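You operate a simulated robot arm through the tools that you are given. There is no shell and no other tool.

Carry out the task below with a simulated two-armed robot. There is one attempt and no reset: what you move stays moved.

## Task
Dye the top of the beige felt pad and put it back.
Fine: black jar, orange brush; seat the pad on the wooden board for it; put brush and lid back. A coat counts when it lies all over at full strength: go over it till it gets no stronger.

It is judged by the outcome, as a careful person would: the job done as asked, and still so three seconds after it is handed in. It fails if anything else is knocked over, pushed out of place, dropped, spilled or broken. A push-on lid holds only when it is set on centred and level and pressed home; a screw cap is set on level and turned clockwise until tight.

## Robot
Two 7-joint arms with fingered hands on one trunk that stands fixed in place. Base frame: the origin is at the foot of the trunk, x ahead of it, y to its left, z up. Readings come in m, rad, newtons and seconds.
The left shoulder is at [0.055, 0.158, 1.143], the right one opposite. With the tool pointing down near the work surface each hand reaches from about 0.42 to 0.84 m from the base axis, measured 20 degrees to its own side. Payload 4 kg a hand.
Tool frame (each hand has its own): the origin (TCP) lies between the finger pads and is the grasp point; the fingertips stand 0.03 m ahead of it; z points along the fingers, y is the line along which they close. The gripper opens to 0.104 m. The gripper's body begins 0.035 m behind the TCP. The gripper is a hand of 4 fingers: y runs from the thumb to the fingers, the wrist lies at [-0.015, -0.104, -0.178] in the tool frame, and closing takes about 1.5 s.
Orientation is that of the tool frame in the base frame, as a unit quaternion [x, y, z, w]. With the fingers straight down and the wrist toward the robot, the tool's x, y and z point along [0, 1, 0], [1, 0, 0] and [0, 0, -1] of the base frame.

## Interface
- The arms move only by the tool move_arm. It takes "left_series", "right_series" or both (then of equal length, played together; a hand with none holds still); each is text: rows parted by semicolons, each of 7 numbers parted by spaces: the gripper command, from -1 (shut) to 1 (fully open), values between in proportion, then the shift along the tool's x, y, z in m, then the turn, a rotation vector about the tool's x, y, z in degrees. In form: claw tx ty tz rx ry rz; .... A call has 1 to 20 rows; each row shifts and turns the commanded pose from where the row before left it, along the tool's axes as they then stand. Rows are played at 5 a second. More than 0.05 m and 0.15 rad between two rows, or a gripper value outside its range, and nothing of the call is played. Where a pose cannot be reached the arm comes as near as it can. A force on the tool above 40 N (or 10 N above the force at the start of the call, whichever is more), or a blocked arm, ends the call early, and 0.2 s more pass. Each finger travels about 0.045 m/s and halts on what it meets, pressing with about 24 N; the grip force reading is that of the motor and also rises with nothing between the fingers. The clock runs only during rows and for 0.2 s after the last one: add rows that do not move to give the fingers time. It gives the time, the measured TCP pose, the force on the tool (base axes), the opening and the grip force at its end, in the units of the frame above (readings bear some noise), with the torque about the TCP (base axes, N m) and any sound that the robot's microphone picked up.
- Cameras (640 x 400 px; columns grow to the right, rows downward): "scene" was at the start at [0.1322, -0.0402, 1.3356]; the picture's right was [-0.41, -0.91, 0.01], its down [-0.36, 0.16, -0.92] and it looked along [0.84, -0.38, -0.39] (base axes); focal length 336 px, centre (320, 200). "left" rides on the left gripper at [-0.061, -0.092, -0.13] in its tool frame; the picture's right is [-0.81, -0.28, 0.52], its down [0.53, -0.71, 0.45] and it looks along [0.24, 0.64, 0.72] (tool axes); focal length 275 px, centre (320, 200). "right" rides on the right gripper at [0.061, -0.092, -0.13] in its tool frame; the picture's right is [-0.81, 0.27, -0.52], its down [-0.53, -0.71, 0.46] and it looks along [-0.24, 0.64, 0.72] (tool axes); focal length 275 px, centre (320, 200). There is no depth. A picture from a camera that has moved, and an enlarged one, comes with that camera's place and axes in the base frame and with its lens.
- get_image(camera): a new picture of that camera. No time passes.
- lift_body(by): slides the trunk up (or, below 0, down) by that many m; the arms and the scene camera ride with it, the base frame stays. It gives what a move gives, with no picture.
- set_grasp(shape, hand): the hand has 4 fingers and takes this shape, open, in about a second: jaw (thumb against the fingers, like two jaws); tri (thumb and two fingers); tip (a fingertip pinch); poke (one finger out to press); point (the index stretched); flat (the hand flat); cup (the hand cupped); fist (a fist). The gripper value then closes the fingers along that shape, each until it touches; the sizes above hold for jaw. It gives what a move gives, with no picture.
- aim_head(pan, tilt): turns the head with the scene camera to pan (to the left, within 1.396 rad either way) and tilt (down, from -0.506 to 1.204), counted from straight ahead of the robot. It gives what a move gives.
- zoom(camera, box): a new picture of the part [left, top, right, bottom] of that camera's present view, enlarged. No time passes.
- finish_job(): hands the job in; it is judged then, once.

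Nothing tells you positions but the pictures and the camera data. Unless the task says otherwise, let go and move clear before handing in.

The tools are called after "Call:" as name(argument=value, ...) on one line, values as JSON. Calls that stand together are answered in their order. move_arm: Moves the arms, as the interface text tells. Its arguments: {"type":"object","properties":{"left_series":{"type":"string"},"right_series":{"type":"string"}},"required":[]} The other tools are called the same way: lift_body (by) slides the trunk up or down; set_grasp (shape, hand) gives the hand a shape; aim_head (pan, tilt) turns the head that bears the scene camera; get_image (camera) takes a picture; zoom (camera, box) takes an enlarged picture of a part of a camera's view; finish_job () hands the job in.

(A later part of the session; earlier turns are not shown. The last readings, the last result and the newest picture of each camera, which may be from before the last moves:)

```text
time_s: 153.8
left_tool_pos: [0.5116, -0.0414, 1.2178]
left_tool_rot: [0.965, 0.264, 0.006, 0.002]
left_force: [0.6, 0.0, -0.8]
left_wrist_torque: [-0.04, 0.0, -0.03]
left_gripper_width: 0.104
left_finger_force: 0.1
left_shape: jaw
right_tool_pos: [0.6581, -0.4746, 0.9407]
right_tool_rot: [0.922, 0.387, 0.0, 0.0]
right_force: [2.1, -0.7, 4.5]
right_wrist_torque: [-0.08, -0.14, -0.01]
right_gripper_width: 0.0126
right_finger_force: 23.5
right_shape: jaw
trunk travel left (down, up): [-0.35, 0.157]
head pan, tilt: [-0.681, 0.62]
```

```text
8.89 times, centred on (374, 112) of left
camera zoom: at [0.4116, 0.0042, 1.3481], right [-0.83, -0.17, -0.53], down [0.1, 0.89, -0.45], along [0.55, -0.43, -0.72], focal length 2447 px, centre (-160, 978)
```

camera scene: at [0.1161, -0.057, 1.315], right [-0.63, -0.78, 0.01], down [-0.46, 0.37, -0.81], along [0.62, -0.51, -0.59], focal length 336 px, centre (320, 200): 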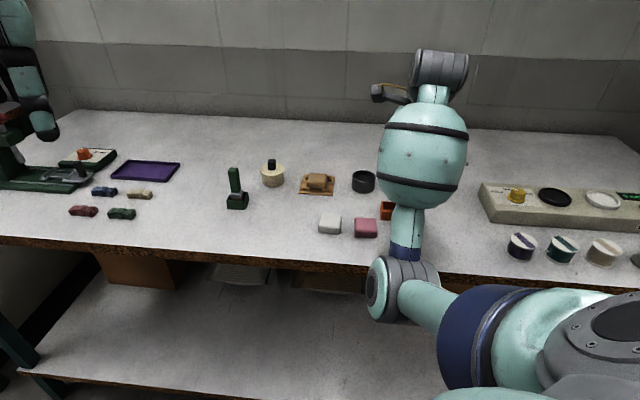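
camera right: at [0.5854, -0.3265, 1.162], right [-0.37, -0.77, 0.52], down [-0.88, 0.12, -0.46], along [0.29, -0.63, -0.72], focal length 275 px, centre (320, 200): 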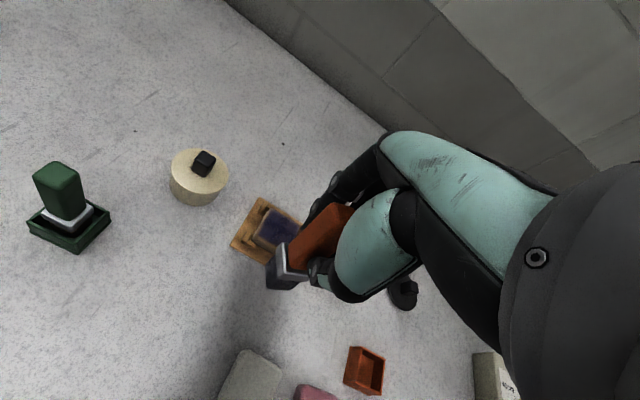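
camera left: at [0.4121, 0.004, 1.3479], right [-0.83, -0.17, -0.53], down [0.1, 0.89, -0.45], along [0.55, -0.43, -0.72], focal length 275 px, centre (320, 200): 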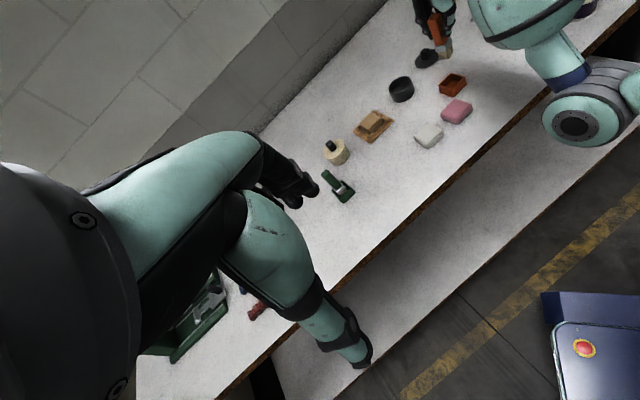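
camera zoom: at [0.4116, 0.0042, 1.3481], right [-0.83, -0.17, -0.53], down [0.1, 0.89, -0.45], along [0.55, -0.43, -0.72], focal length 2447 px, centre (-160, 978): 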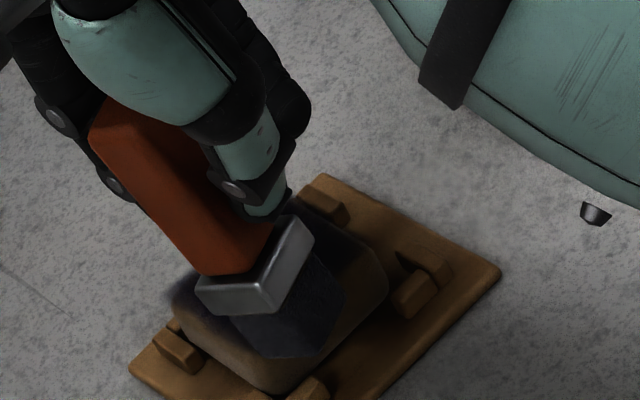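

Call:
move_arm(right_series="-1 0.005 0 -0.0003 0 0 0; -1 0.005 0 0 0 0 0; -1 0.003 0 0 0 0 0; -1 0 0.005 0 0 0 0; -1 0 0.005 0 0 0 0; -1 0 0.005 0 0 0 0; -1 0 0.005 0 0 0 0; -1 0 0.005 0 0 0 0; -1 0 0.005 0 0 0 0; -1 0 0.005 0 0 0 0; -1 0 0.005 0 0 0 0; -1 0 0.004 0 0 0 0; -1 0 0 0 0 0 0")

Call:
zoom(camera="left", box=[350, 90, 398, 135])

```text
time_s: 156.6
left_tool_pos: [0.5121, -0.0432, 1.2169]
left_tool_rot: [0.965, 0.263, 0.006, 0.002]
left_force: [0.3, 0.3, -0.8]
left_wrist_torque: [0.02, 0.0, 0.01]
left_gripper_width: 0.1041
left_finger_force: 0.0
left_shape: jaw
right_tool_pos: [0.6989, -0.4972, 0.9406]
right_tool_rot: [0.922, 0.387, 0.0, 0.0]
right_force: [-0.4, 1.4, 0.6]
right_wrist_torque: [0.03, 0.02, 0.02]
right_gripper_width: 0.0122
right_finger_force: 24.5
right_shape: jaw
trunk travel left (down, up): [-0.35, 0.157]
head pan, tilt: [-0.681, 0.62]
```

```text
8.89 times, centred on (374, 112) of left
camera zoom: at [0.4117, 0.0041, 1.348], right [-0.83, -0.17, -0.53], down [0.1, 0.89, -0.45], along [0.55, -0.43, -0.72], focal length 2447 px, centre (-160, 978)
```

zoom: 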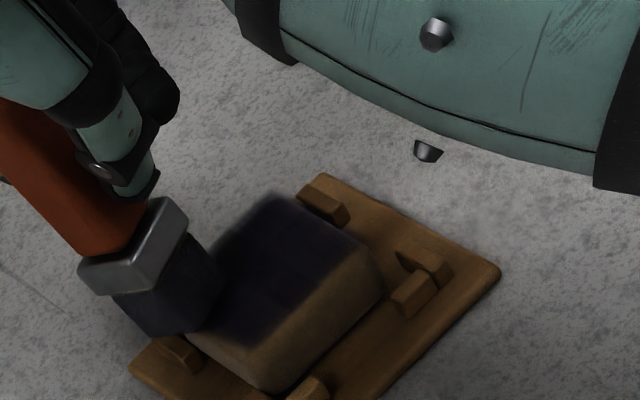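

Pass complete. Lifting to the inspection pose.

Call:
move_arm(right_series="-1 0 0 -0.02 0 0 0; -1 0 0 -0.03 0 0 0; -1 -0.031 -0.0305 -0.013 0 0 0; -1 -0.031 -0.0305 -0.013 0 0 0; -1 -0.031 -0.0305 -0.013 0 0 0; -1 0 0 0 0 0 0; -1 0 0 0 0 0 0")

Call:
zoom(camera="right", box=[194, 176, 258, 242])

Call:
zoom(camera="right", box=[200, 186, 250, 217])

Call:
zoom(camera="right", box=[200, 210, 250, 241])

Call:
zoom(camera="left", box=[362, 106, 394, 134])

```text
time_s: 158.2
left_tool_pos: [0.5134, -0.0424, 1.2175]
left_tool_rot: [0.965, 0.263, 0.006, 0.001]
left_force: [0.3, 0.2, 0.1]
left_wrist_torque: [0.0, -0.01, -0.01]
left_gripper_width: 0.1038
left_finger_force: 0.1
left_shape: jaw
right_tool_pos: [0.5709, -0.4995, 1.0323]
right_tool_rot: [0.922, 0.387, -0.001, 0.0]
right_force: [0.1, -0.2, 0.2]
right_wrist_torque: [-0.02, 0.0, 0.0]
right_gripper_width: 0.0121
right_finger_force: 24.0
right_shape: jaw
trunk travel left (down, up): [-0.35, 0.157]
head pan, tilt: [-0.681, 0.62]
```

```text
6.06 times, centred on (226, 209) of right
camera zoom: at [0.5487, -0.3911, 1.1628], right [-0.37, -0.77, 0.52], down [-0.88, 0.12, -0.46], along [0.29, -0.63, -0.72], focal length 1668 px, centre (890, 146)
```

zoom: 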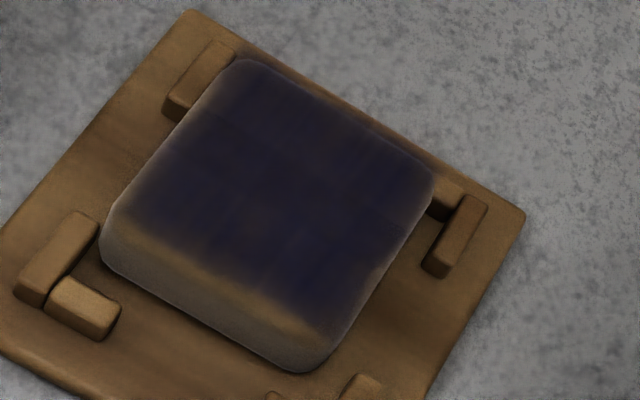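

```text
12.80 times, centred on (225, 202) of right
camera zoom: at [0.5487, -0.3911, 1.1628], right [-0.37, -0.77, 0.52], down [-0.88, 0.12, -0.46], along [0.29, -0.63, -0.72], focal length 3524 px, centre (1536, 181)
```

zoom: 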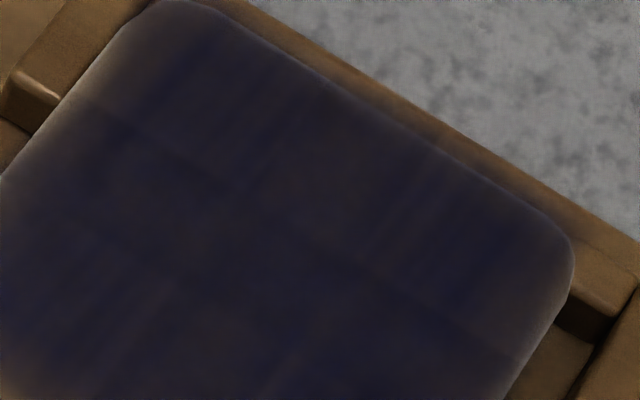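

```text
12.80 times, centred on (225, 226) of right
camera zoom: at [0.5487, -0.3911, 1.1628], right [-0.37, -0.77, 0.52], down [-0.88, 0.12, -0.46], along [0.29, -0.63, -0.72], focal length 3524 px, centre (1536, -126)
```

zoom: 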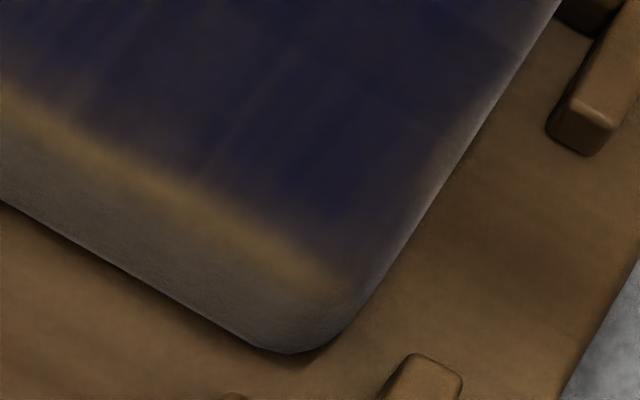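

```text
14.29 times, centred on (378, 120) of left
camera zoom: at [0.4122, 0.0038, 1.3479], right [-0.83, -0.17, -0.53], down [0.1, 0.89, -0.45], along [0.55, -0.43, -0.72], focal length 3932 px, centre (-509, 1343)
```

zoom: 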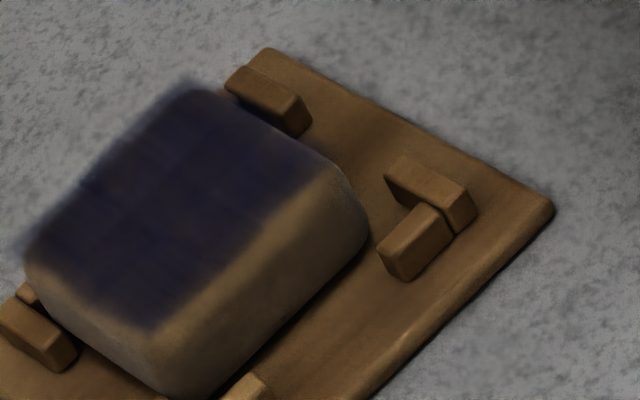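

Coverage reaches all edges and the middle is now more uniform; the left and near rims look slightly weaker. One more dip, concentrating on the left edge and corners.

Call:
move_arm(right_series="-1 -0.024 0.037 0 0 0 0; -1 -0.0235 0.0365 0 0 0 0; -1 0 0 0.03 0 0 0; -1 0 0 0.03 0 0 0; -1 0 0 0.027 0 0 0; -1 0 0 0.005 0 0 0; -1 0 0 0.003 0 0 0; -1 0 0 0 0 0 0; -1 0 0 0 0 0 0")

Call:
zoom(camera="left", box=[380, 60, 428, 105])

```text
time_s: 160.2
left_tool_pos: [0.5092, -0.0426, 1.2185]
left_tool_rot: [0.965, 0.263, 0.007, 0.002]
left_force: [-0.4, -0.2, -0.2]
left_wrist_torque: [-0.03, -0.02, -0.03]
left_gripper_width: 0.1039
left_finger_force: 0.1
left_shape: jaw
right_tool_pos: [0.5858, -0.5858, 0.9381]
right_tool_rot: [0.923, 0.386, 0.001, 0.003]
right_force: [2.5, -4.4, 19.7]
right_wrist_torque: [-0.01, 0.03, -0.03]
right_gripper_width: 0.0129
right_finger_force: 23.4
right_shape: jaw
trunk travel left (down, up): [-0.35, 0.157]
head pan, tilt: [-0.681, 0.62]
```

```text
8.89 times, centred on (404, 82) of left
camera zoom: at [0.4102, 0.0053, 1.3486], right [-0.83, -0.17, -0.53], down [0.1, 0.88, -0.45], along [0.55, -0.43, -0.72], focal length 2447 px, centre (-427, 1244)
```

zoom: 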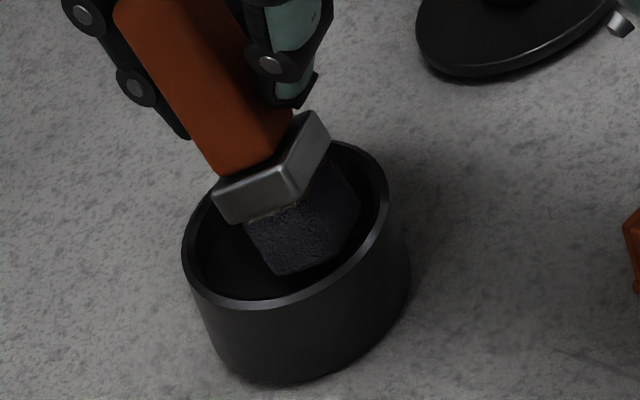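

Call:
move_arm(right_series="-1 0 0 -0.006 0 0 0; -1 0 0 -0.034 0 0 0; -1 0 0 0 0 0 0; -1 0 0 0 0 0 0")

Call:
zoom(camera="left", box=[350, 20, 446, 110])

Call:
zoom(camera="right", box=[200, 180, 360, 310])

```text
time_s: 161.2
left_tool_pos: [0.5135, -0.0438, 1.2173]
left_tool_rot: [0.965, 0.263, 0.006, 0.002]
left_force: [-0.5, -0.9, 0.7]
left_wrist_torque: [-0.01, 0.0, 0.0]
left_gripper_width: 0.104
left_finger_force: 0.2
left_shape: jaw
right_tool_pos: [0.5873, -0.586, 0.9731]
right_tool_rot: [0.922, 0.387, -0.002, 0.0]
right_force: [0.8, -0.2, -0.5]
right_wrist_torque: [0.01, 0.04, 0.01]
right_gripper_width: 0.0124
right_finger_force: 24.3
right_shape: jaw
trunk travel left (down, up): [-0.35, 0.157]
head pan, tilt: [-0.681, 0.62]
```

```text
4.44 times, centred on (398, 65) of left
camera zoom: at [0.4127, 0.0035, 1.3477], right [-0.83, -0.17, -0.53], down [0.1, 0.89, -0.45], along [0.55, -0.43, -0.72], focal length 1224 px, centre (-27, 800)
```

zoom: 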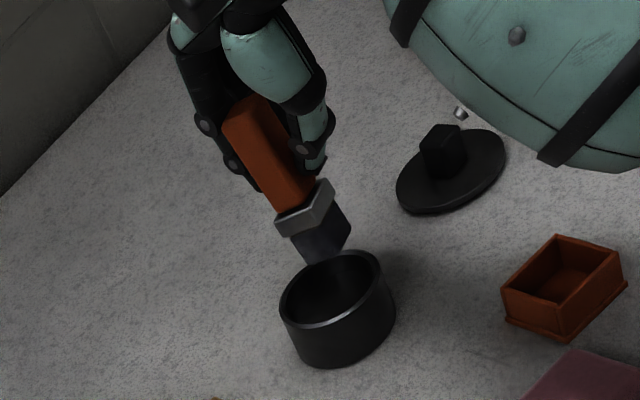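

```text
3.08 times, centred on (280, 245) of right
camera zoom: at [0.5644, -0.4776, 1.1037], right [-0.37, -0.77, 0.52], down [-0.88, 0.12, -0.45], along [0.29, -0.63, -0.73], focal length 847 px, centre (443, 62)
```

zoom: 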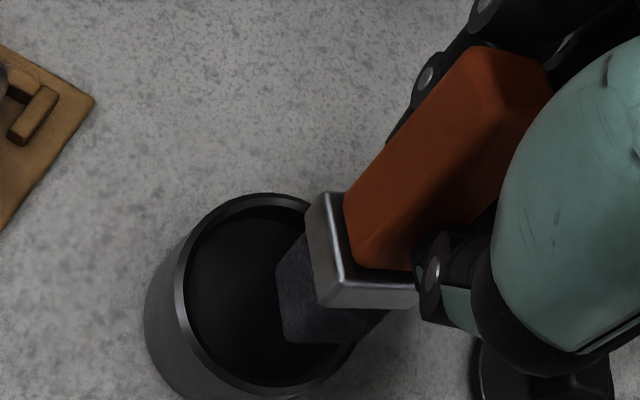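

The bristles are loaded and the jar is unmoved; the brush leans somewhat in the hand but the tip is still centred. Going to the pad's near-left corner.

Call:
move_arm(right_series="-1 0 0 -0.008 0 0 0; -1 0.035 -0.005 0 0 0 0; -1 0.035 -0.005 0 0 0 0; -1 0.035 -0.005 0 0 0 0; -1 0.035 -0.005 0 0 0 0; -1 0 0 0.02 0 0 0; -1 0 0 0.014 0 0 0; -1 0 0 0 0 0 0; -1 0 0 0 0 0 0")

Call:
zoom(camera="left", box=[350, 90, 398, 135])

```text
time_s: 163.2
left_tool_pos: [0.5114, -0.042, 1.2173]
left_tool_rot: [0.965, 0.263, 0.006, 0.001]
left_force: [-0.6, -0.6, -0.2]
left_wrist_torque: [0.0, -0.01, 0.0]
left_gripper_width: 0.104
left_finger_force: 0.0
left_shape: jaw
right_tool_pos: [0.6703, -0.474, 0.9492]
right_tool_rot: [0.923, 0.386, 0.0, 0.0]
right_force: [-0.4, 0.5, 0.5]
right_wrist_torque: [0.03, 0.0, -0.02]
right_gripper_width: 0.0123
right_finger_force: 23.8
right_shape: jaw
trunk travel left (down, up): [-0.35, 0.157]
head pan, tilt: [-0.681, 0.62]
```

```text
8.89 times, centred on (374, 112) of left
camera zoom: at [0.4119, 0.0034, 1.348], right [-0.83, -0.17, -0.53], down [0.1, 0.89, -0.45], along [0.55, -0.43, -0.72], focal length 2447 px, centre (-160, 978)
```

zoom: 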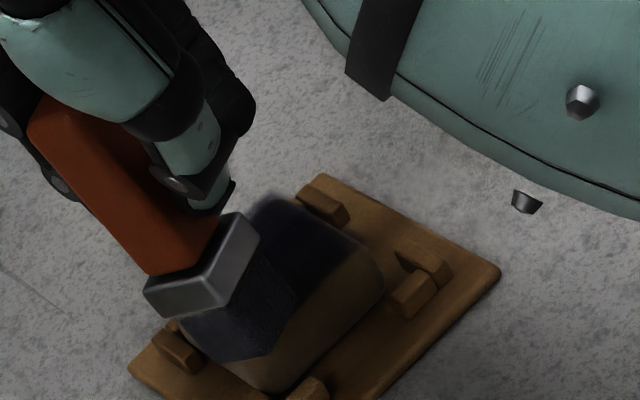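

Call:
move_arm(right_series="-1 0 0 0.004 0 0 0; -1 0 0 0.002 0 0 0; -1 0 0 0.001 0 0 0; -1 0 0 0 0 0 0; -1 0 0 0 0 0 0")

```text
time_s: 164.4
left_tool_pos: [0.5124, -0.0422, 1.2178]
left_tool_rot: [0.965, 0.262, 0.006, 0.002]
left_force: [0.6, 0.3, 0.3]
left_wrist_torque: [-0.02, -0.01, 0.0]
left_gripper_width: 0.1038
left_finger_force: 0.0
left_shape: jaw
right_tool_pos: [0.6707, -0.4715, 0.9429]
right_tool_rot: [0.922, 0.387, 0.0, -0.001]
right_force: [-0.2, 0.4, -0.1]
right_wrist_torque: [-0.02, 0.04, -0.03]
right_gripper_width: 0.0125
right_finger_force: 23.8
right_shape: jaw
trunk travel left (down, up): [-0.35, 0.157]
head pan, tilt: [-0.681, 0.62]
```

Call:
move_arm(right_series="-1 0 0 0.0015 0 0 0; -1 0 0 0.001 0 0 0; -1 0 0 0 0 0 0; -1 0 0 0 0 0 0")

```text
time_s: 165.4
left_tool_pos: [0.5121, -0.0431, 1.2169]
left_tool_rot: [0.965, 0.263, 0.006, 0.002]
left_force: [-0.5, -0.8, -0.1]
left_wrist_torque: [0.01, 0.01, -0.01]
left_gripper_width: 0.1039
left_finger_force: 0.0
left_shape: jaw
right_tool_pos: [0.6717, -0.4716, 0.9406]
right_tool_rot: [0.922, 0.387, -0.001, 0.0]
right_force: [-0.1, -0.6, 1.8]
right_wrist_torque: [-0.02, 0.02, 0.02]
right_gripper_width: 0.0125
right_finger_force: 24.2
right_shape: jaw
trunk travel left (down, up): [-0.35, 0.157]
head pan, tilt: [-0.681, 0.62]
```

Light contact. Pressing slightly and stroking the left edge forward and back.

Call:
move_arm(right_series="-1 0 0 0.0006 0 0 0; -1 0 0.005 0 0 0 0; -1 0 0.005 0 0 0 0; -1 0 0.005 0 0 0 0; -1 0 0.005 0 0 0 0; -1 0 0.005 0 0 0 0; -1 0 0.005 0 0 0 0; -1 0 0.005 0 0 0 0; -1 0 0.005 0 0 0 0; -1 0 0.004 0 0 0 0; -1 0 -0.005 0 0 0 0; -1 0 -0.005 0 0 0 0; -1 0 -0.005 0 0 0 0; -1 0 -0.005 0 0 0 0; -1 0 -0.005 0 0 0 0; -1 0 -0.005 0 0 0 0; -1 0 -0.005 0 0 0 0; -1 0 -0.005 0 0 0 0; -1 0 -0.004 0 0 0 0; -1 0 0 0 0 0 0")

Call:
zoom(camera="left", box=[350, 90, 398, 135])

```text
time_s: 169.6
left_tool_pos: [0.5114, -0.0415, 1.2171]
left_tool_rot: [0.965, 0.263, 0.006, 0.001]
left_force: [-0.4, 0.0, -0.1]
left_wrist_torque: [-0.03, 0.02, 0.03]
left_gripper_width: 0.1039
left_finger_force: 0.1
left_shape: jaw
right_tool_pos: [0.6703, -0.4701, 0.9388]
right_tool_rot: [0.923, 0.385, 0.0, 0.001]
right_force: [1.5, -0.9, 4.6]
right_wrist_torque: [-0.12, -0.23, -0.01]
right_gripper_width: 0.0119
right_finger_force: 24.1
right_shape: jaw
trunk travel left (down, up): [-0.35, 0.157]
head pan, tilt: [-0.681, 0.62]
```

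```text
8.89 times, centred on (374, 112) of left
camera zoom: at [0.4116, 0.0041, 1.3481], right [-0.83, -0.17, -0.53], down [0.1, 0.89, -0.45], along [0.55, -0.43, -0.72], focal length 2447 px, centre (-160, 978)
```

zoom: 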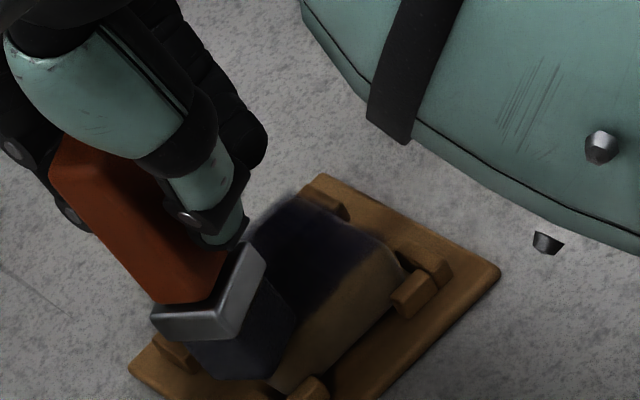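

Call:
move_arm(right_series="-1 -0.005 0 0 0 0 0; -1 -0.005 0 0 0 0 0; -1 -0.005 0 0 0 0 0; -1 -0.005 0 0 0 0 0; -1 -0.005 0 0 0 0 0; -1 -0.005 0 0 0 0 0; -1 -0.005 0 0 0 0 0; -1 -0.005 0 0 0 0 0; -1 -0.004 0 0 0 0 0; -1 0 0 0 0 0 0")

Call:
zoom(camera="left", box=[350, 90, 398, 135])

```text
time_s: 171.8
left_tool_pos: [0.5125, -0.0431, 1.2172]
left_tool_rot: [0.965, 0.263, 0.005, 0.001]
left_force: [-0.2, 1.3, 0.7]
left_wrist_torque: [-0.03, 0.03, 0.02]
left_gripper_width: 0.1037
left_finger_force: 0.1
left_shape: jaw
right_tool_pos: [0.6393, -0.5019, 0.9388]
right_tool_rot: [0.922, 0.387, 0.0, 0.0]
right_force: [1.2, 1.0, 3.9]
right_wrist_torque: [0.11, -0.16, -0.01]
right_gripper_width: 0.0115
right_finger_force: 24.2
right_shape: jaw
trunk travel left (down, up): [-0.35, 0.157]
head pan, tilt: [-0.681, 0.62]
```

```text
8.89 times, centred on (374, 112) of left
camera zoom: at [0.4118, 0.0045, 1.348], right [-0.83, -0.17, -0.53], down [0.1, 0.89, -0.45], along [0.55, -0.43, -0.72], focal length 2447 px, centre (-160, 978)
```

zoom: 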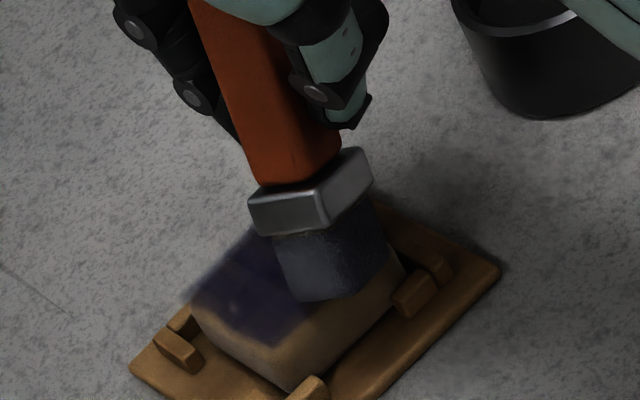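

Call:
move_arm(right_series="-1 -0.005 0 0 0 0 0; -1 -0.004 0 0 0 0 0; -1 0 0.005 0 0 0 0; -1 0 0.005 0 0 0 0; -1 0 0.005 0 0 0 0; -1 0 0.005 0 0 0 0; -1 0 0.005 0 0 0 0; -1 0 0.005 0 0 0 0; -1 0 0.005 0 0 0 0; -1 0 0.005 0 0 0 0; -1 0 0.004 0 0 0 0; -1 0 0 0 0 0 0")

Call:
zoom(camera="left", box=[350, 90, 398, 135])

```text
time_s: 174.4
left_tool_pos: [0.5121, -0.0436, 1.2178]
left_tool_rot: [0.965, 0.263, 0.005, 0.001]
left_force: [-0.1, -0.2, 0.3]
left_wrist_torque: [0.0, 0.02, 0.02]
left_gripper_width: 0.1038
left_finger_force: 0.1
left_shape: jaw
right_tool_pos: [0.6655, -0.5376, 0.9402]
right_tool_rot: [0.922, 0.387, 0.001, 0.0]
right_force: [0.0, -0.2, 3.6]
right_wrist_torque: [0.02, 0.02, -0.03]
right_gripper_width: 0.0121
right_finger_force: 24.1
right_shape: jaw
trunk travel left (down, up): [-0.35, 0.157]
head pan, tilt: [-0.681, 0.62]
```

```text
8.89 times, centred on (374, 112) of left
camera zoom: at [0.4114, 0.0043, 1.3481], right [-0.83, -0.17, -0.53], down [0.1, 0.89, -0.45], along [0.55, -0.43, -0.72], focal length 2447 px, centre (-160, 978)
```

zoom: 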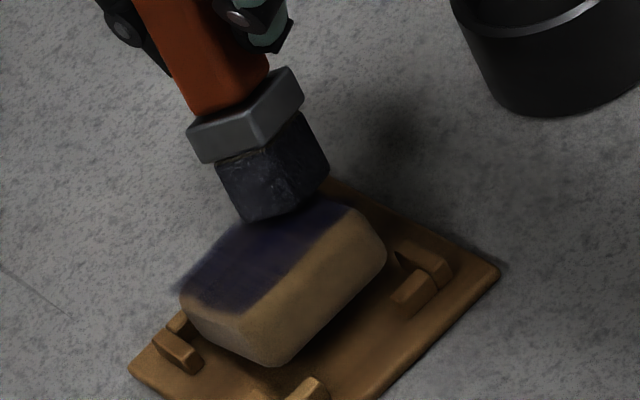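

The pad looks shifted; lifting the brush off to check.

Call:
move_arm(right_series="-1 0 0 -0.01 0 0 0; -1 0 0 -0.03 0 0 0; -1 -0.033 -0.0 0 0 0 0; -1 -0.033 -0.0 0 0 0 0; -1 0 0 0 0 0 0; -1 0 0 0 0 0 0")

Call:
zoom(camera="left", box=[350, 90, 398, 135])

Call:
zoom(camera="scene", box=[290, 160, 346, 200])

```text
time_s: 175.8
left_tool_pos: [0.5129, -0.0442, 1.2173]
left_tool_rot: [0.965, 0.264, 0.006, 0.001]
left_force: [0.5, -0.3, 0.0]
left_wrist_torque: [-0.01, 0.01, -0.03]
left_gripper_width: 0.1042
left_finger_force: 0.1
left_shape: jaw
right_tool_pos: [0.6211, -0.5863, 0.9785]
right_tool_rot: [0.923, 0.386, 0.0, 0.0]
right_force: [-0.3, -0.2, -1.3]
right_wrist_torque: [-0.01, 0.02, 0.03]
right_gripper_width: 0.012
right_finger_force: 24.0
right_shape: jaw
trunk travel left (down, up): [-0.35, 0.157]
head pan, tilt: [-0.681, 0.62]
```

```text
8.89 times, centred on (374, 112) of left
camera zoom: at [0.4121, 0.0032, 1.3479], right [-0.83, -0.17, -0.53], down [0.1, 0.89, -0.45], along [0.55, -0.43, -0.72], focal length 2447 px, centre (-160, 978)
```

zoom: 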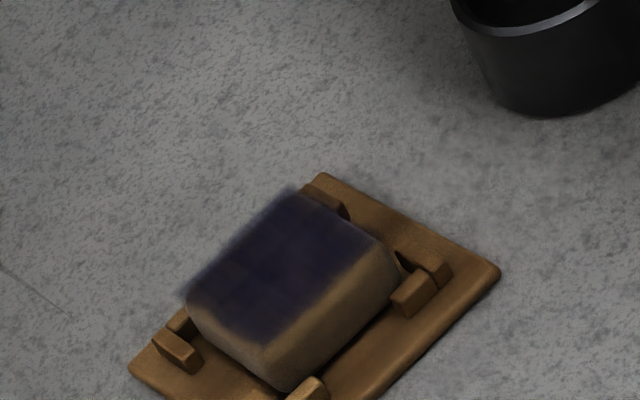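

```text
10.00 times, centred on (318, 180) of scene
camera zoom: at [0.1162, -0.0575, 1.315], right [-0.63, -0.78, 0.01], down [-0.46, 0.37, -0.81], along [0.62, -0.51, -0.59], focal length 3365 px, centre (340, 400)
```

zoom: 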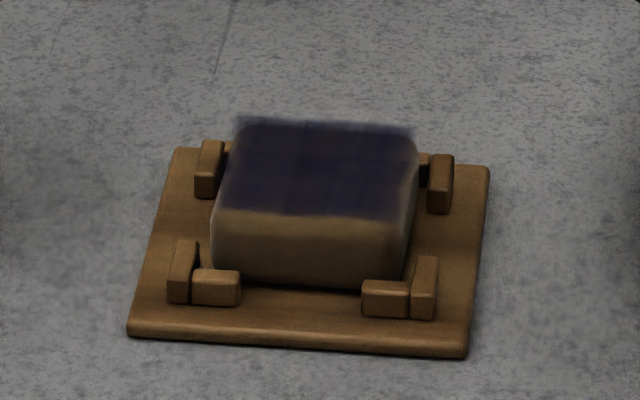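

The pad has settled back flat and centred in its seat. Checking the coat closely from the wrist camera.

Call:
move_arm(right_series="-1 0 0 -0.025 0 0 0; -1 0.0091 -0.0329 -0.01 0 0 0; -1 0.0091 -0.0329 -0.01 0 0 0; -1 0.0091 -0.0329 -0.008 0 0 0; -1 0 0 0 0 0 0; -1 0 0 0 0 0 0")

Call:
zoom(camera="right", box=[194, 176, 258, 242])

Call:
zoom(camera="right", box=[200, 190, 250, 221])

Call:
zoom(camera="right", box=[200, 215, 250, 246])

```text
time_s: 177.2
left_tool_pos: [0.5137, -0.0429, 1.2166]
left_tool_rot: [0.965, 0.263, 0.006, 0.0]
left_force: [0.9, -0.1, -0.5]
left_wrist_torque: [0.01, -0.01, -0.03]
left_gripper_width: 0.1038
left_finger_force: 0.0
left_shape: jaw
right_tool_pos: [0.5684, -0.496, 1.0303]
right_tool_rot: [0.922, 0.386, 0.0, 0.001]
right_force: [-0.3, 0.3, -0.4]
right_wrist_torque: [0.01, 0.01, -0.05]
right_gripper_width: 0.012
right_finger_force: 23.5
right_shape: jaw
trunk travel left (down, up): [-0.35, 0.157]
head pan, tilt: [-0.681, 0.62]
```

```text
6.06 times, centred on (226, 209) of right
camera zoom: at [0.5469, -0.3873, 1.1613], right [-0.37, -0.77, 0.52], down [-0.88, 0.12, -0.46], along [0.29, -0.63, -0.72], focal length 1668 px, centre (890, 146)
```

zoom: 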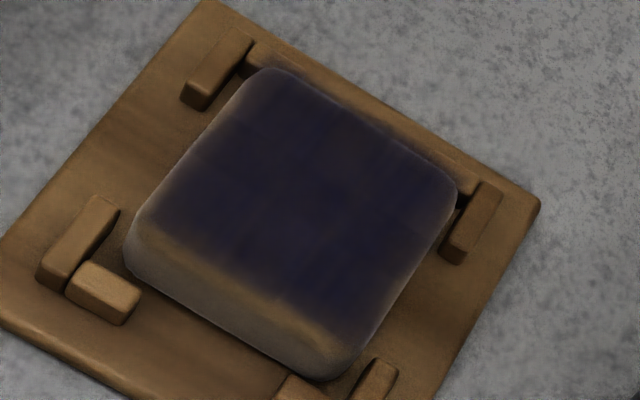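

```text
12.80 times, centred on (225, 206) of right
camera zoom: at [0.5469, -0.3873, 1.1613], right [-0.37, -0.77, 0.52], down [-0.88, 0.12, -0.46], along [0.29, -0.63, -0.72], focal length 3524 px, centre (1536, 130)
```

zoom: 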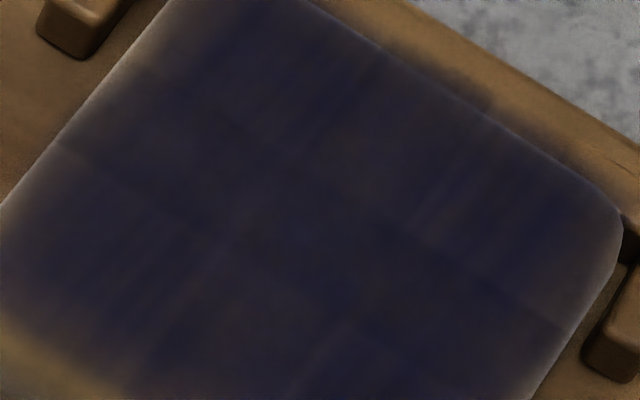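

```text
12.80 times, centred on (225, 230) of right
camera zoom: at [0.5469, -0.3873, 1.1613], right [-0.37, -0.77, 0.52], down [-0.88, 0.12, -0.46], along [0.29, -0.63, -0.72], focal length 3524 px, centre (1536, -190)
```

zoom: 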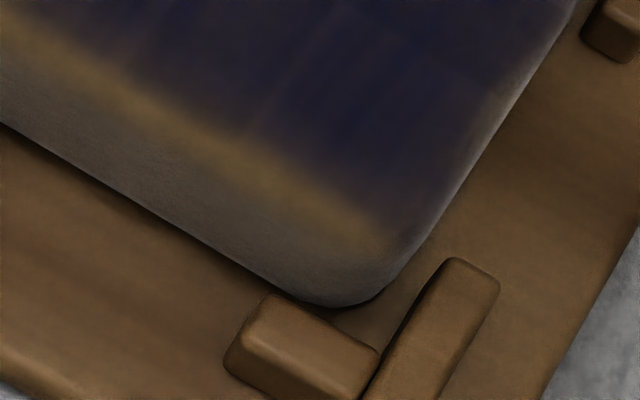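

Call:
zoom(camera="right", box=[200, 186, 224, 201])

Call:
zoom(camera="left", box=[362, 106, 394, 134])

Call:
zoom(camera="scene", box=[306, 168, 336, 187])

```text
16.00 times, centred on (212, 194) of right
camera zoom: at [0.5469, -0.3873, 1.1613], right [-0.37, -0.77, 0.52], down [-0.88, 0.12, -0.46], along [0.29, -0.63, -0.72], focal length 4404 px, centre (2048, 304)
```

zoom: 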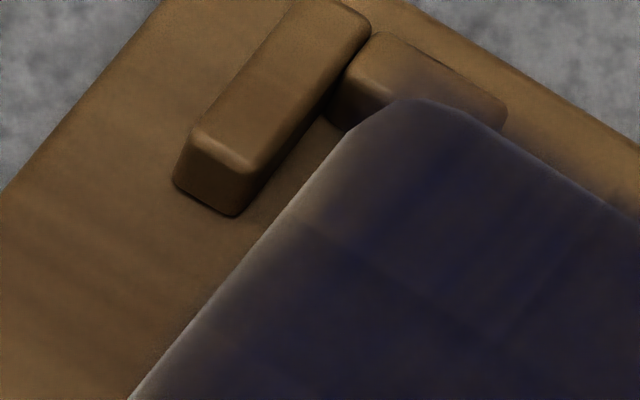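

```text
14.29 times, centred on (378, 120) of left
camera zoom: at [0.4122, 0.0039, 1.3479], right [-0.83, -0.17, -0.53], down [0.1, 0.89, -0.45], along [0.55, -0.43, -0.72], focal length 3932 px, centre (-509, 1343)
```

zoom: 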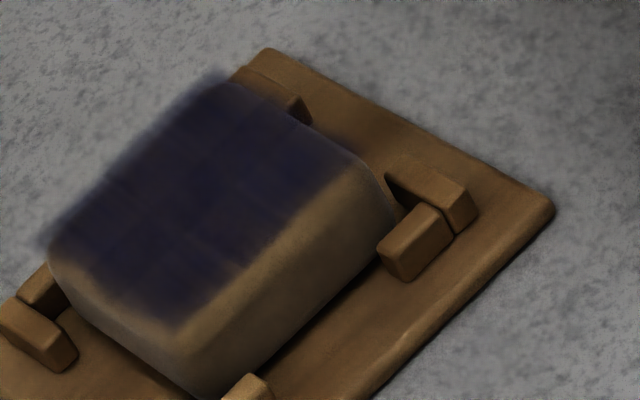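

```text
16.00 times, centred on (321, 178) of scene
camera zoom: at [0.1163, -0.0568, 1.315], right [-0.63, -0.78, 0.01], down [-0.46, 0.37, -0.81], along [0.62, -0.51, -0.59], focal length 5384 px, centre (304, 560)
```

zoom: 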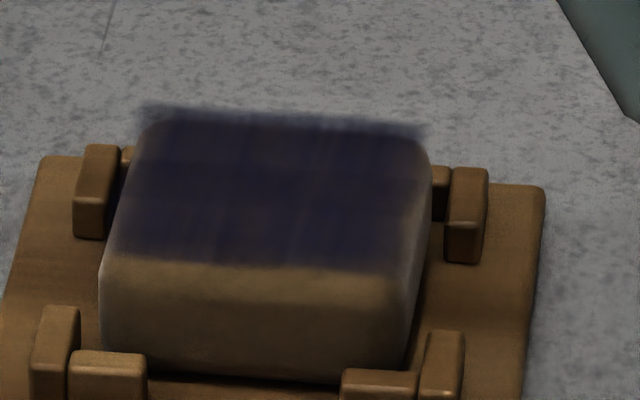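

The top is dyed corner to corner. To be safe I'll do one more loaded pass with vertical dabs along the edges and corners (no dragging). First checking the brush's pose in the hand.

Call:
zoom(camera="left", box=[370, 40, 450, 90])

```text
8.00 times, centred on (410, 65) of left
camera zoom: at [0.4122, 0.0039, 1.3479], right [-0.83, -0.17, -0.53], down [0.1, 0.89, -0.45], along [0.55, -0.43, -0.72], focal length 2202 px, centre (-400, 1280)
```

zoom: 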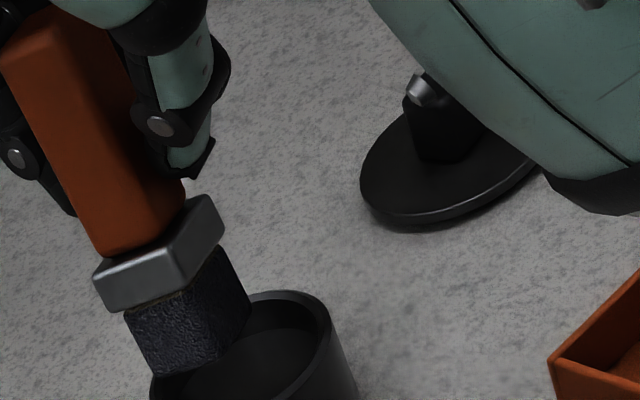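

Call:
move_arm(right_series="-1 -0.0248 0.0386 0 0 0 0; -1 -0.0248 0.0385 0 0 0 0; -1 0 0 0.03 0 0 0; -1 0 0 0.03 0 0 0; -1 0 0 0.025 0 0 0; -1 0 0 0.004 0 0 0; -1 0 0 0.002 0 0 0; -1 0 0 0 0 0 0; -1 0 0 0 0 0 0")

Call:
zoom(camera="left", box=[380, 60, 428, 105])

```text
time_s: 179.2
left_tool_pos: [0.5122, -0.0425, 1.2174]
left_tool_rot: [0.965, 0.262, 0.006, 0.001]
left_force: [-0.5, 0.2, -0.2]
left_wrist_torque: [0.0, 0.02, -0.02]
left_gripper_width: 0.1038
left_finger_force: 0.0
left_shape: jaw
right_tool_pos: [0.5883, -0.5883, 0.9398]
right_tool_rot: [0.922, 0.387, 0.0, 0.0]
right_force: [-0.2, 0.2, -1.3]
right_wrist_torque: [0.01, 0.02, 0.0]
right_gripper_width: 0.0121
right_finger_force: 24.1
right_shape: jaw
trunk travel left (down, up): [-0.35, 0.157]
head pan, tilt: [-0.681, 0.62]
```

```text
8.89 times, centred on (404, 82) of left
camera zoom: at [0.4121, 0.0037, 1.3479], right [-0.83, -0.17, -0.53], down [0.1, 0.89, -0.45], along [0.55, -0.43, -0.72], focal length 2447 px, centre (-427, 1244)
```

zoom: 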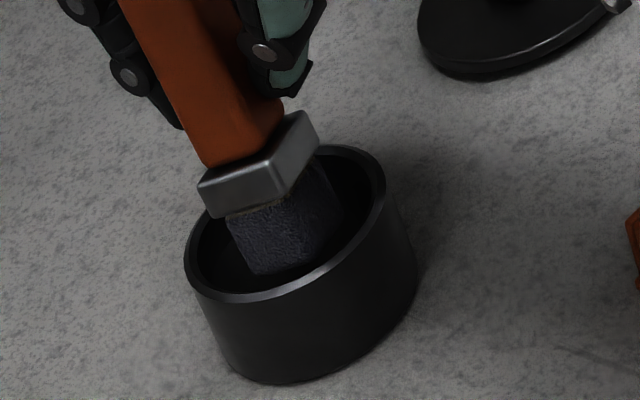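

Call:
move_arm(right_series="-1 0 0 0.002 0 0 0; -1 0 0 0.0015 0 0 0; -1 0 0 0.001 0 0 0; -1 0 0 0 0 0 0; -1 0 0 0 0 0 0")

Call:
zoom(camera="left", box=[380, 60, 428, 105])

```text
time_s: 180.4
left_tool_pos: [0.5121, -0.0415, 1.2176]
left_tool_rot: [0.965, 0.262, 0.006, 0.0]
left_force: [1.0, 0.0, -1.2]
left_wrist_torque: [0.02, -0.03, 0.02]
left_gripper_width: 0.1039
left_finger_force: 0.0
left_shape: jaw
right_tool_pos: [0.5887, -0.5878, 0.9365]
right_tool_rot: [0.922, 0.386, 0.0, 0.0]
right_force: [1.4, -1.2, 4.8]
right_wrist_torque: [-0.01, 0.02, 0.02]
right_gripper_width: 0.0118
right_finger_force: 24.2
right_shape: jaw
trunk travel left (down, up): [-0.35, 0.157]
head pan, tilt: [-0.681, 0.62]
```

```text
8.89 times, centred on (404, 82) of left
camera zoom: at [0.4115, 0.004, 1.3481], right [-0.83, -0.17, -0.53], down [0.1, 0.89, -0.45], along [0.55, -0.43, -0.72], focal length 2447 px, centre (-427, 1244)
```

zoom: 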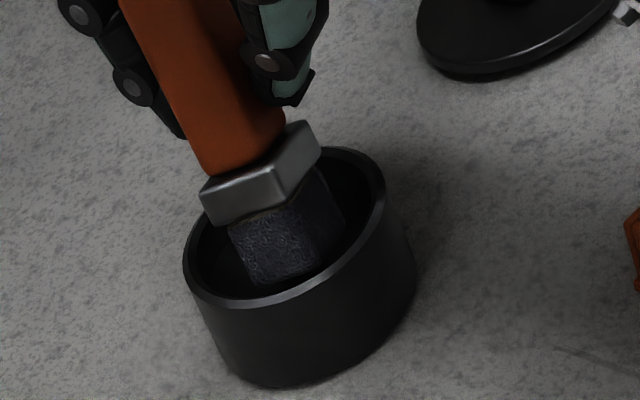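

Call:
move_arm(right_series="-1 0 0 -0.02 0 0 0; -1 0 0 -0.025 0 0 0; -1 0.0334 0.0021 0 0 0 0; -1 0.0334 0.0021 0 0 0 0; -1 0.0334 0.0022 0 0 0 0; -1 0 0 0.02 0 0 0; -1 0 0 0.016 0 0 0; -1 0 0 0 0 0 0; -1 0 0 0 0 0 0")

Call:
zoom(camera="left", box=[350, 90, 398, 135])

```text
time_s: 182.4
left_tool_pos: [0.5119, -0.0432, 1.216]
left_tool_rot: [0.965, 0.262, 0.006, 0.001]
left_force: [0.2, 0.2, 0.2]
left_wrist_torque: [-0.04, -0.04, -0.02]
left_gripper_width: 0.1039
left_finger_force: 0.1
left_shape: jaw
right_tool_pos: [0.6664, -0.5179, 0.9451]
right_tool_rot: [0.922, 0.387, 0.0, 0.0]
right_force: [-0.4, -0.5, -0.3]
right_wrist_torque: [-0.04, -0.02, 0.03]
right_gripper_width: 0.012
right_finger_force: 24.2
right_shape: jaw
trunk travel left (down, up): [-0.35, 0.157]
head pan, tilt: [-0.681, 0.62]
```

```text
8.89 times, centred on (374, 112) of left
camera zoom: at [0.412, 0.0035, 1.348], right [-0.83, -0.17, -0.53], down [0.1, 0.89, -0.45], along [0.55, -0.43, -0.72], focal length 2447 px, centre (-160, 978)
```

zoom: 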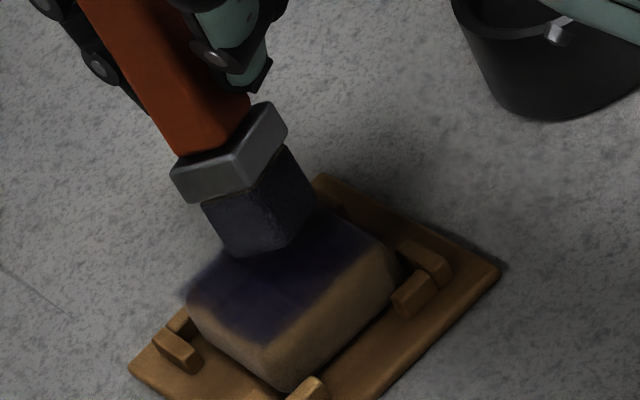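

Call:
move_arm(right_series="-1 -0.008 0 0 0 0 0; -1 0 0 0.003 0 0 0; -1 0 0 0.0015 0 0 0; -1 0 0 0 0 0 0; -1 0.003 0 0 0 0 0; -1 -0.003 0 0 0 0 0; -1 0 0 -0.004 0 0 0; -1 0 -0.014 0 0 0 0; -1 0 0 0.004 0 0 0; -1 0 0 0 0 0 0; -1 0 0.003 0 0 0 0; -1 0 -0.003 0 0 0 0; -1 0 0 -0.004 0 0 0; -1 0 -0.014 0 0 0 0; -1 0 0 0.004 0 0 0; -1 0 0 0 0 0 0; -1 0.003 0 0 0 0 0; -1 -0.003 0 0 0 0 0; -1 0 0 0 0 0 0")

Call:
zoom(camera="left", box=[350, 90, 398, 135])

```text
time_s: 186.4
left_tool_pos: [0.5126, -0.0429, 1.2187]
left_tool_rot: [0.965, 0.262, 0.006, 0.001]
left_force: [1.0, 0.3, -0.3]
left_wrist_torque: [-0.01, 0.01, 0.0]
left_gripper_width: 0.104
left_finger_force: 0.0
left_shape: jaw
right_tool_pos: [0.6384, -0.505, 0.9406]
right_tool_rot: [0.922, 0.387, 0.0, -0.001]
right_force: [0.3, 0.1, -0.9]
right_wrist_torque: [0.0, 0.0, 0.0]
right_gripper_width: 0.012
right_finger_force: 24.3
right_shape: jaw
trunk travel left (down, up): [-0.35, 0.157]
head pan, tilt: [-0.681, 0.62]
```

```text
8.89 times, centred on (374, 112) of left
camera zoom: at [0.412, 0.0039, 1.3479], right [-0.83, -0.17, -0.53], down [0.1, 0.89, -0.45], along [0.55, -0.43, -0.72], focal length 2447 px, centre (-160, 978)
```

zoom: 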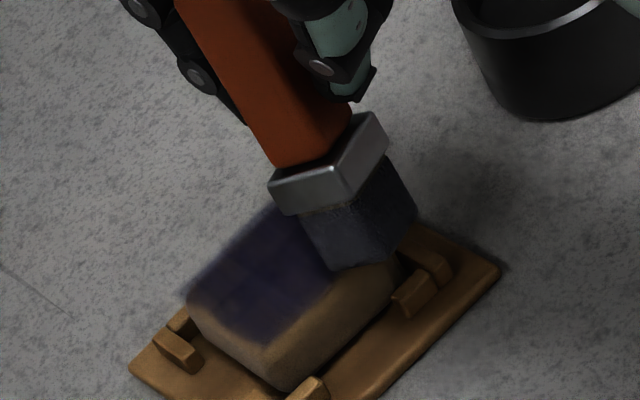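

No contact at this height; pressing down a bit more to find it.

Call:
move_arm(right_series="-1 0 0 0.0015 0 0 0; -1 0 0 0.001 0 0 0; -1 0 0 0 0 0 0; -1 0 0 0 0 0 0")

```text
time_s: 187.4
left_tool_pos: [0.5111, -0.0431, 1.217]
left_tool_rot: [0.965, 0.263, 0.006, 0.001]
left_force: [0.0, -0.1, 0.0]
left_wrist_torque: [0.02, -0.01, 0.0]
left_gripper_width: 0.104
left_finger_force: 0.0
left_shape: jaw
right_tool_pos: [0.6382, -0.5063, 0.9394]
right_tool_rot: [0.922, 0.386, -0.001, 0.001]
right_force: [0.6, -0.7, 3.9]
right_wrist_torque: [0.0, -0.03, 0.01]
right_gripper_width: 0.0121
right_finger_force: 24.1
right_shape: jaw
trunk travel left (down, up): [-0.35, 0.157]
head pan, tilt: [-0.681, 0.62]
```

Call:
move_arm(right_series="-1 0 0 0.0006 0 0 0; -1 0.003 0 0 0 0 0; -1 -0.003 0 0 0 0 0; -1 0 0 -0.004 0 0 0; -1 0 0.014 0 0 0 0; -1 0 0 0.004 0 0 0; -1 0 0 0 0 0 0; -1 0 -0.003 0 0 0 0; -1 0 0.003 0 0 0 0; -1 0 0 -0.004 0 0 0; -1 0 0.014 0 0 0 0; -1 0 0 0.004 0 0 0; -1 0 0 0 0 0 0; -1 0 -0.003 0 0 0 0; -1 0 0.003 0 0 0 0; -1 0 0 0 0 0 0")

Call:
zoom(camera="left", box=[350, 90, 398, 135])

```text
time_s: 190.8
left_tool_pos: [0.5114, -0.0426, 1.217]
left_tool_rot: [0.965, 0.263, 0.006, 0.002]
left_force: [0.5, -0.2, 0.9]
left_wrist_torque: [0.02, 0.05, 0.01]
left_gripper_width: 0.1038
left_finger_force: 0.1
left_shape: jaw
right_tool_pos: [0.6584, -0.5246, 0.9391]
right_tool_rot: [0.922, 0.387, 0.001, 0.0]
right_force: [-0.1, -0.7, 7.8]
right_wrist_torque: [-0.04, -0.04, 0.02]
right_gripper_width: 0.0121
right_finger_force: 23.9
right_shape: jaw
trunk travel left (down, up): [-0.35, 0.157]
head pan, tilt: [-0.681, 0.62]
```

```text
8.89 times, centred on (374, 112) of left
camera zoom: at [0.411, 0.0046, 1.3483], right [-0.83, -0.17, -0.53], down [0.1, 0.89, -0.45], along [0.55, -0.43, -0.72], focal length 2447 px, centre (-160, 978)
```

zoom: 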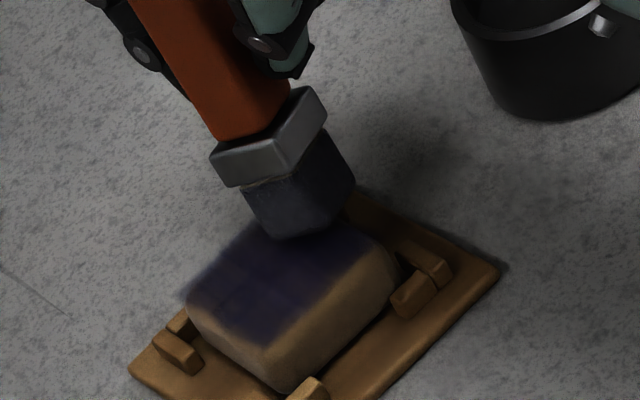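

Right edge is done with contact. Now the far edge, left edge and near edge dabs.

Call:
move_arm(right_series="-1 0 0 -0.004 0 0 0; -1 0.014 0 0 0 0 0; -1 0 0 0.004 0 0 0; -1 0 0 0 0 0 0; -1 0.003 0 0 0 0 0; -1 -0.003 0 0 0 0 0; -1 0 0 -0.004 0 0 0; -1 0.016 0 0 0 0 0; -1 0 0 0.004 0 0 0; -1 0 0 0 0 0 0; -1 -0.003 0 0 0 0 0; -1 0.003 0 0 0 0 0; -1 0 0 0 0 0 0")

Call:
zoom(camera="left", box=[350, 90, 398, 135])

```text
time_s: 193.6
left_tool_pos: [0.511, -0.0425, 1.2182]
left_tool_rot: [0.965, 0.263, 0.006, 0.003]
left_force: [-0.8, -0.1, 0.3]
left_wrist_torque: [0.02, 0.02, 0.02]
left_gripper_width: 0.104
left_finger_force: 0.0
left_shape: jaw
right_tool_pos: [0.6782, -0.5046, 0.939]
right_tool_rot: [0.922, 0.387, 0.0, 0.001]
right_force: [-0.4, 0.1, 8.9]
right_wrist_torque: [-0.06, -0.02, -0.01]
right_gripper_width: 0.012
right_finger_force: 23.9
right_shape: jaw
trunk travel left (down, up): [-0.35, 0.157]
head pan, tilt: [-0.681, 0.62]
```

```text
8.89 times, centred on (374, 112) of left
camera zoom: at [0.411, 0.0046, 1.3483], right [-0.83, -0.17, -0.53], down [0.1, 0.89, -0.45], along [0.55, -0.43, -0.72], focal length 2447 px, centre (-160, 978)
```

zoom: 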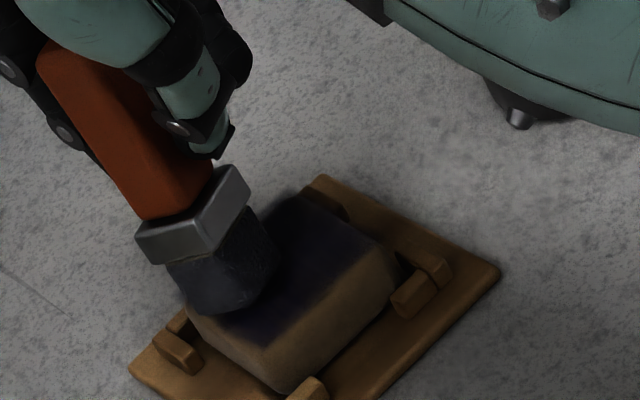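

Call:
move_arm(right_series="-1 0 0 -0.004 0 0 0; -1 0.006 0.002 0 0 0 0; -1 0 0 0.004 0 0 0; -1 0 0 0 0 0 0; -1 -0.003 0 0 0 0 0; -1 0.003 0 0 0 0 0; -1 0 0 -0.004 0 0 0; -1 0 -0.014 0 0 0 0; -1 0 0 0.004 0 0 0; -1 -0.003 0 0 0 0 0; -1 0.003 0 0 0 0 0; -1 0 0 -0.004 0 0 0; -1 0 -0.014 0 0 0 0; -1 0 0 0.004 0 0 0; -1 -0.003 0 0 0 0 0; -1 0.003 0 0 0 0 0; -1 0 0 0 0 0 0")

Call:
zoom(camera="left", box=[350, 90, 398, 135])

```text
time_s: 197.2
left_tool_pos: [0.5116, -0.0426, 1.2196]
left_tool_rot: [0.965, 0.262, 0.005, 0.001]
left_force: [0.2, -0.9, -0.5]
left_wrist_torque: [0.03, 0.03, -0.02]
left_gripper_width: 0.104
left_finger_force: 0.0
left_shape: jaw
right_tool_pos: [0.6636, -0.4818, 0.9387]
right_tool_rot: [0.922, 0.387, 0.0, 0.001]
right_force: [0.2, -0.9, 8.6]
right_wrist_torque: [-0.05, -0.03, 0.0]
right_gripper_width: 0.0121
right_finger_force: 23.6
right_shape: jaw
trunk travel left (down, up): [-0.35, 0.157]
head pan, tilt: [-0.681, 0.62]
```

```text
8.89 times, centred on (374, 112) of left
camera zoom: at [0.4109, 0.0044, 1.3484], right [-0.83, -0.17, -0.53], down [0.1, 0.89, -0.45], along [0.55, -0.43, -0.72], focal length 2447 px, centre (-160, 978)
```

zoom: 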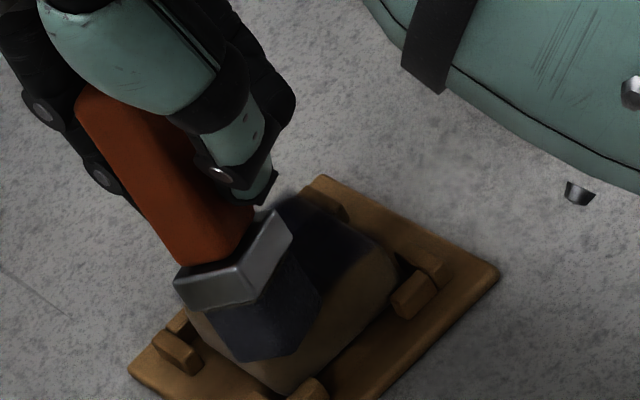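

Call:
move_arm(right_series="-1 0 0 -0.004 0 0 0; -1 -0.004 -0.005 0 0 0 0; -1 0 0 0.004 0 0 0; -1 -0.003 0 0 0 0 0; -1 0.003 0 0 0 0 0; -1 0 0 -0.004 0 0 0; -1 -0.013 0 0 0 0 0; -1 0 0 0.004 0 0 0; -1 -0.003 0 0 0 0 0; -1 0.003 0 0 0 0 0; -1 0 0 -0.004 0 0 0; -1 0.004 0.018 0 0 0 0; -1 0 0 0.004 0 0 0; -1 0.003 0 0 0 0 0; -1 -0.003 0 0 0 0 0; -1 0 0 -0.02 0 0 0; -1 0 0 -0.03 0 0 0")

Call:
zoom(camera="left", box=[350, 90, 398, 135])

```text
time_s: 200.8
left_tool_pos: [0.513, -0.0429, 1.218]
left_tool_rot: [0.965, 0.262, 0.006, 0.002]
left_force: [-0.4, 0.9, 0.1]
left_wrist_torque: [-0.02, 0.0, -0.01]
left_gripper_width: 0.104
left_finger_force: 0.0
left_shape: jaw
right_tool_pos: [0.6663, -0.4998, 0.9875]
right_tool_rot: [0.922, 0.386, 0.0, -0.001]
right_force: [-0.2, -0.6, -0.6]
right_wrist_torque: [0.0, -0.03, -0.02]
right_gripper_width: 0.0117
right_finger_force: 23.9
right_shape: jaw
trunk travel left (down, up): [-0.35, 0.157]
head pan, tilt: [-0.681, 0.62]
```

```text
8.89 times, centred on (374, 112) of left
camera zoom: at [0.4114, 0.0042, 1.3482], right [-0.83, -0.17, -0.53], down [0.1, 0.89, -0.45], along [0.55, -0.43, -0.72], focal length 2447 px, centre (-160, 978)
```

zoom: 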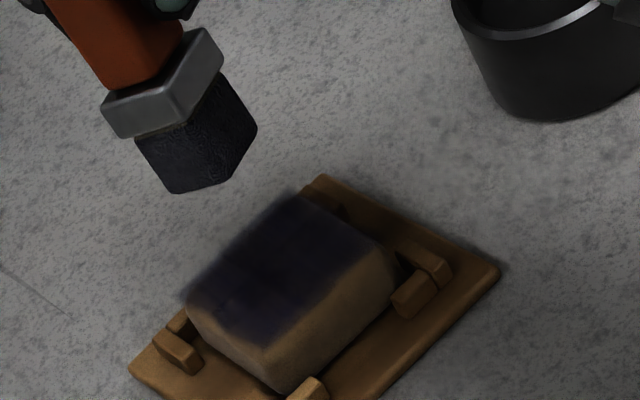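

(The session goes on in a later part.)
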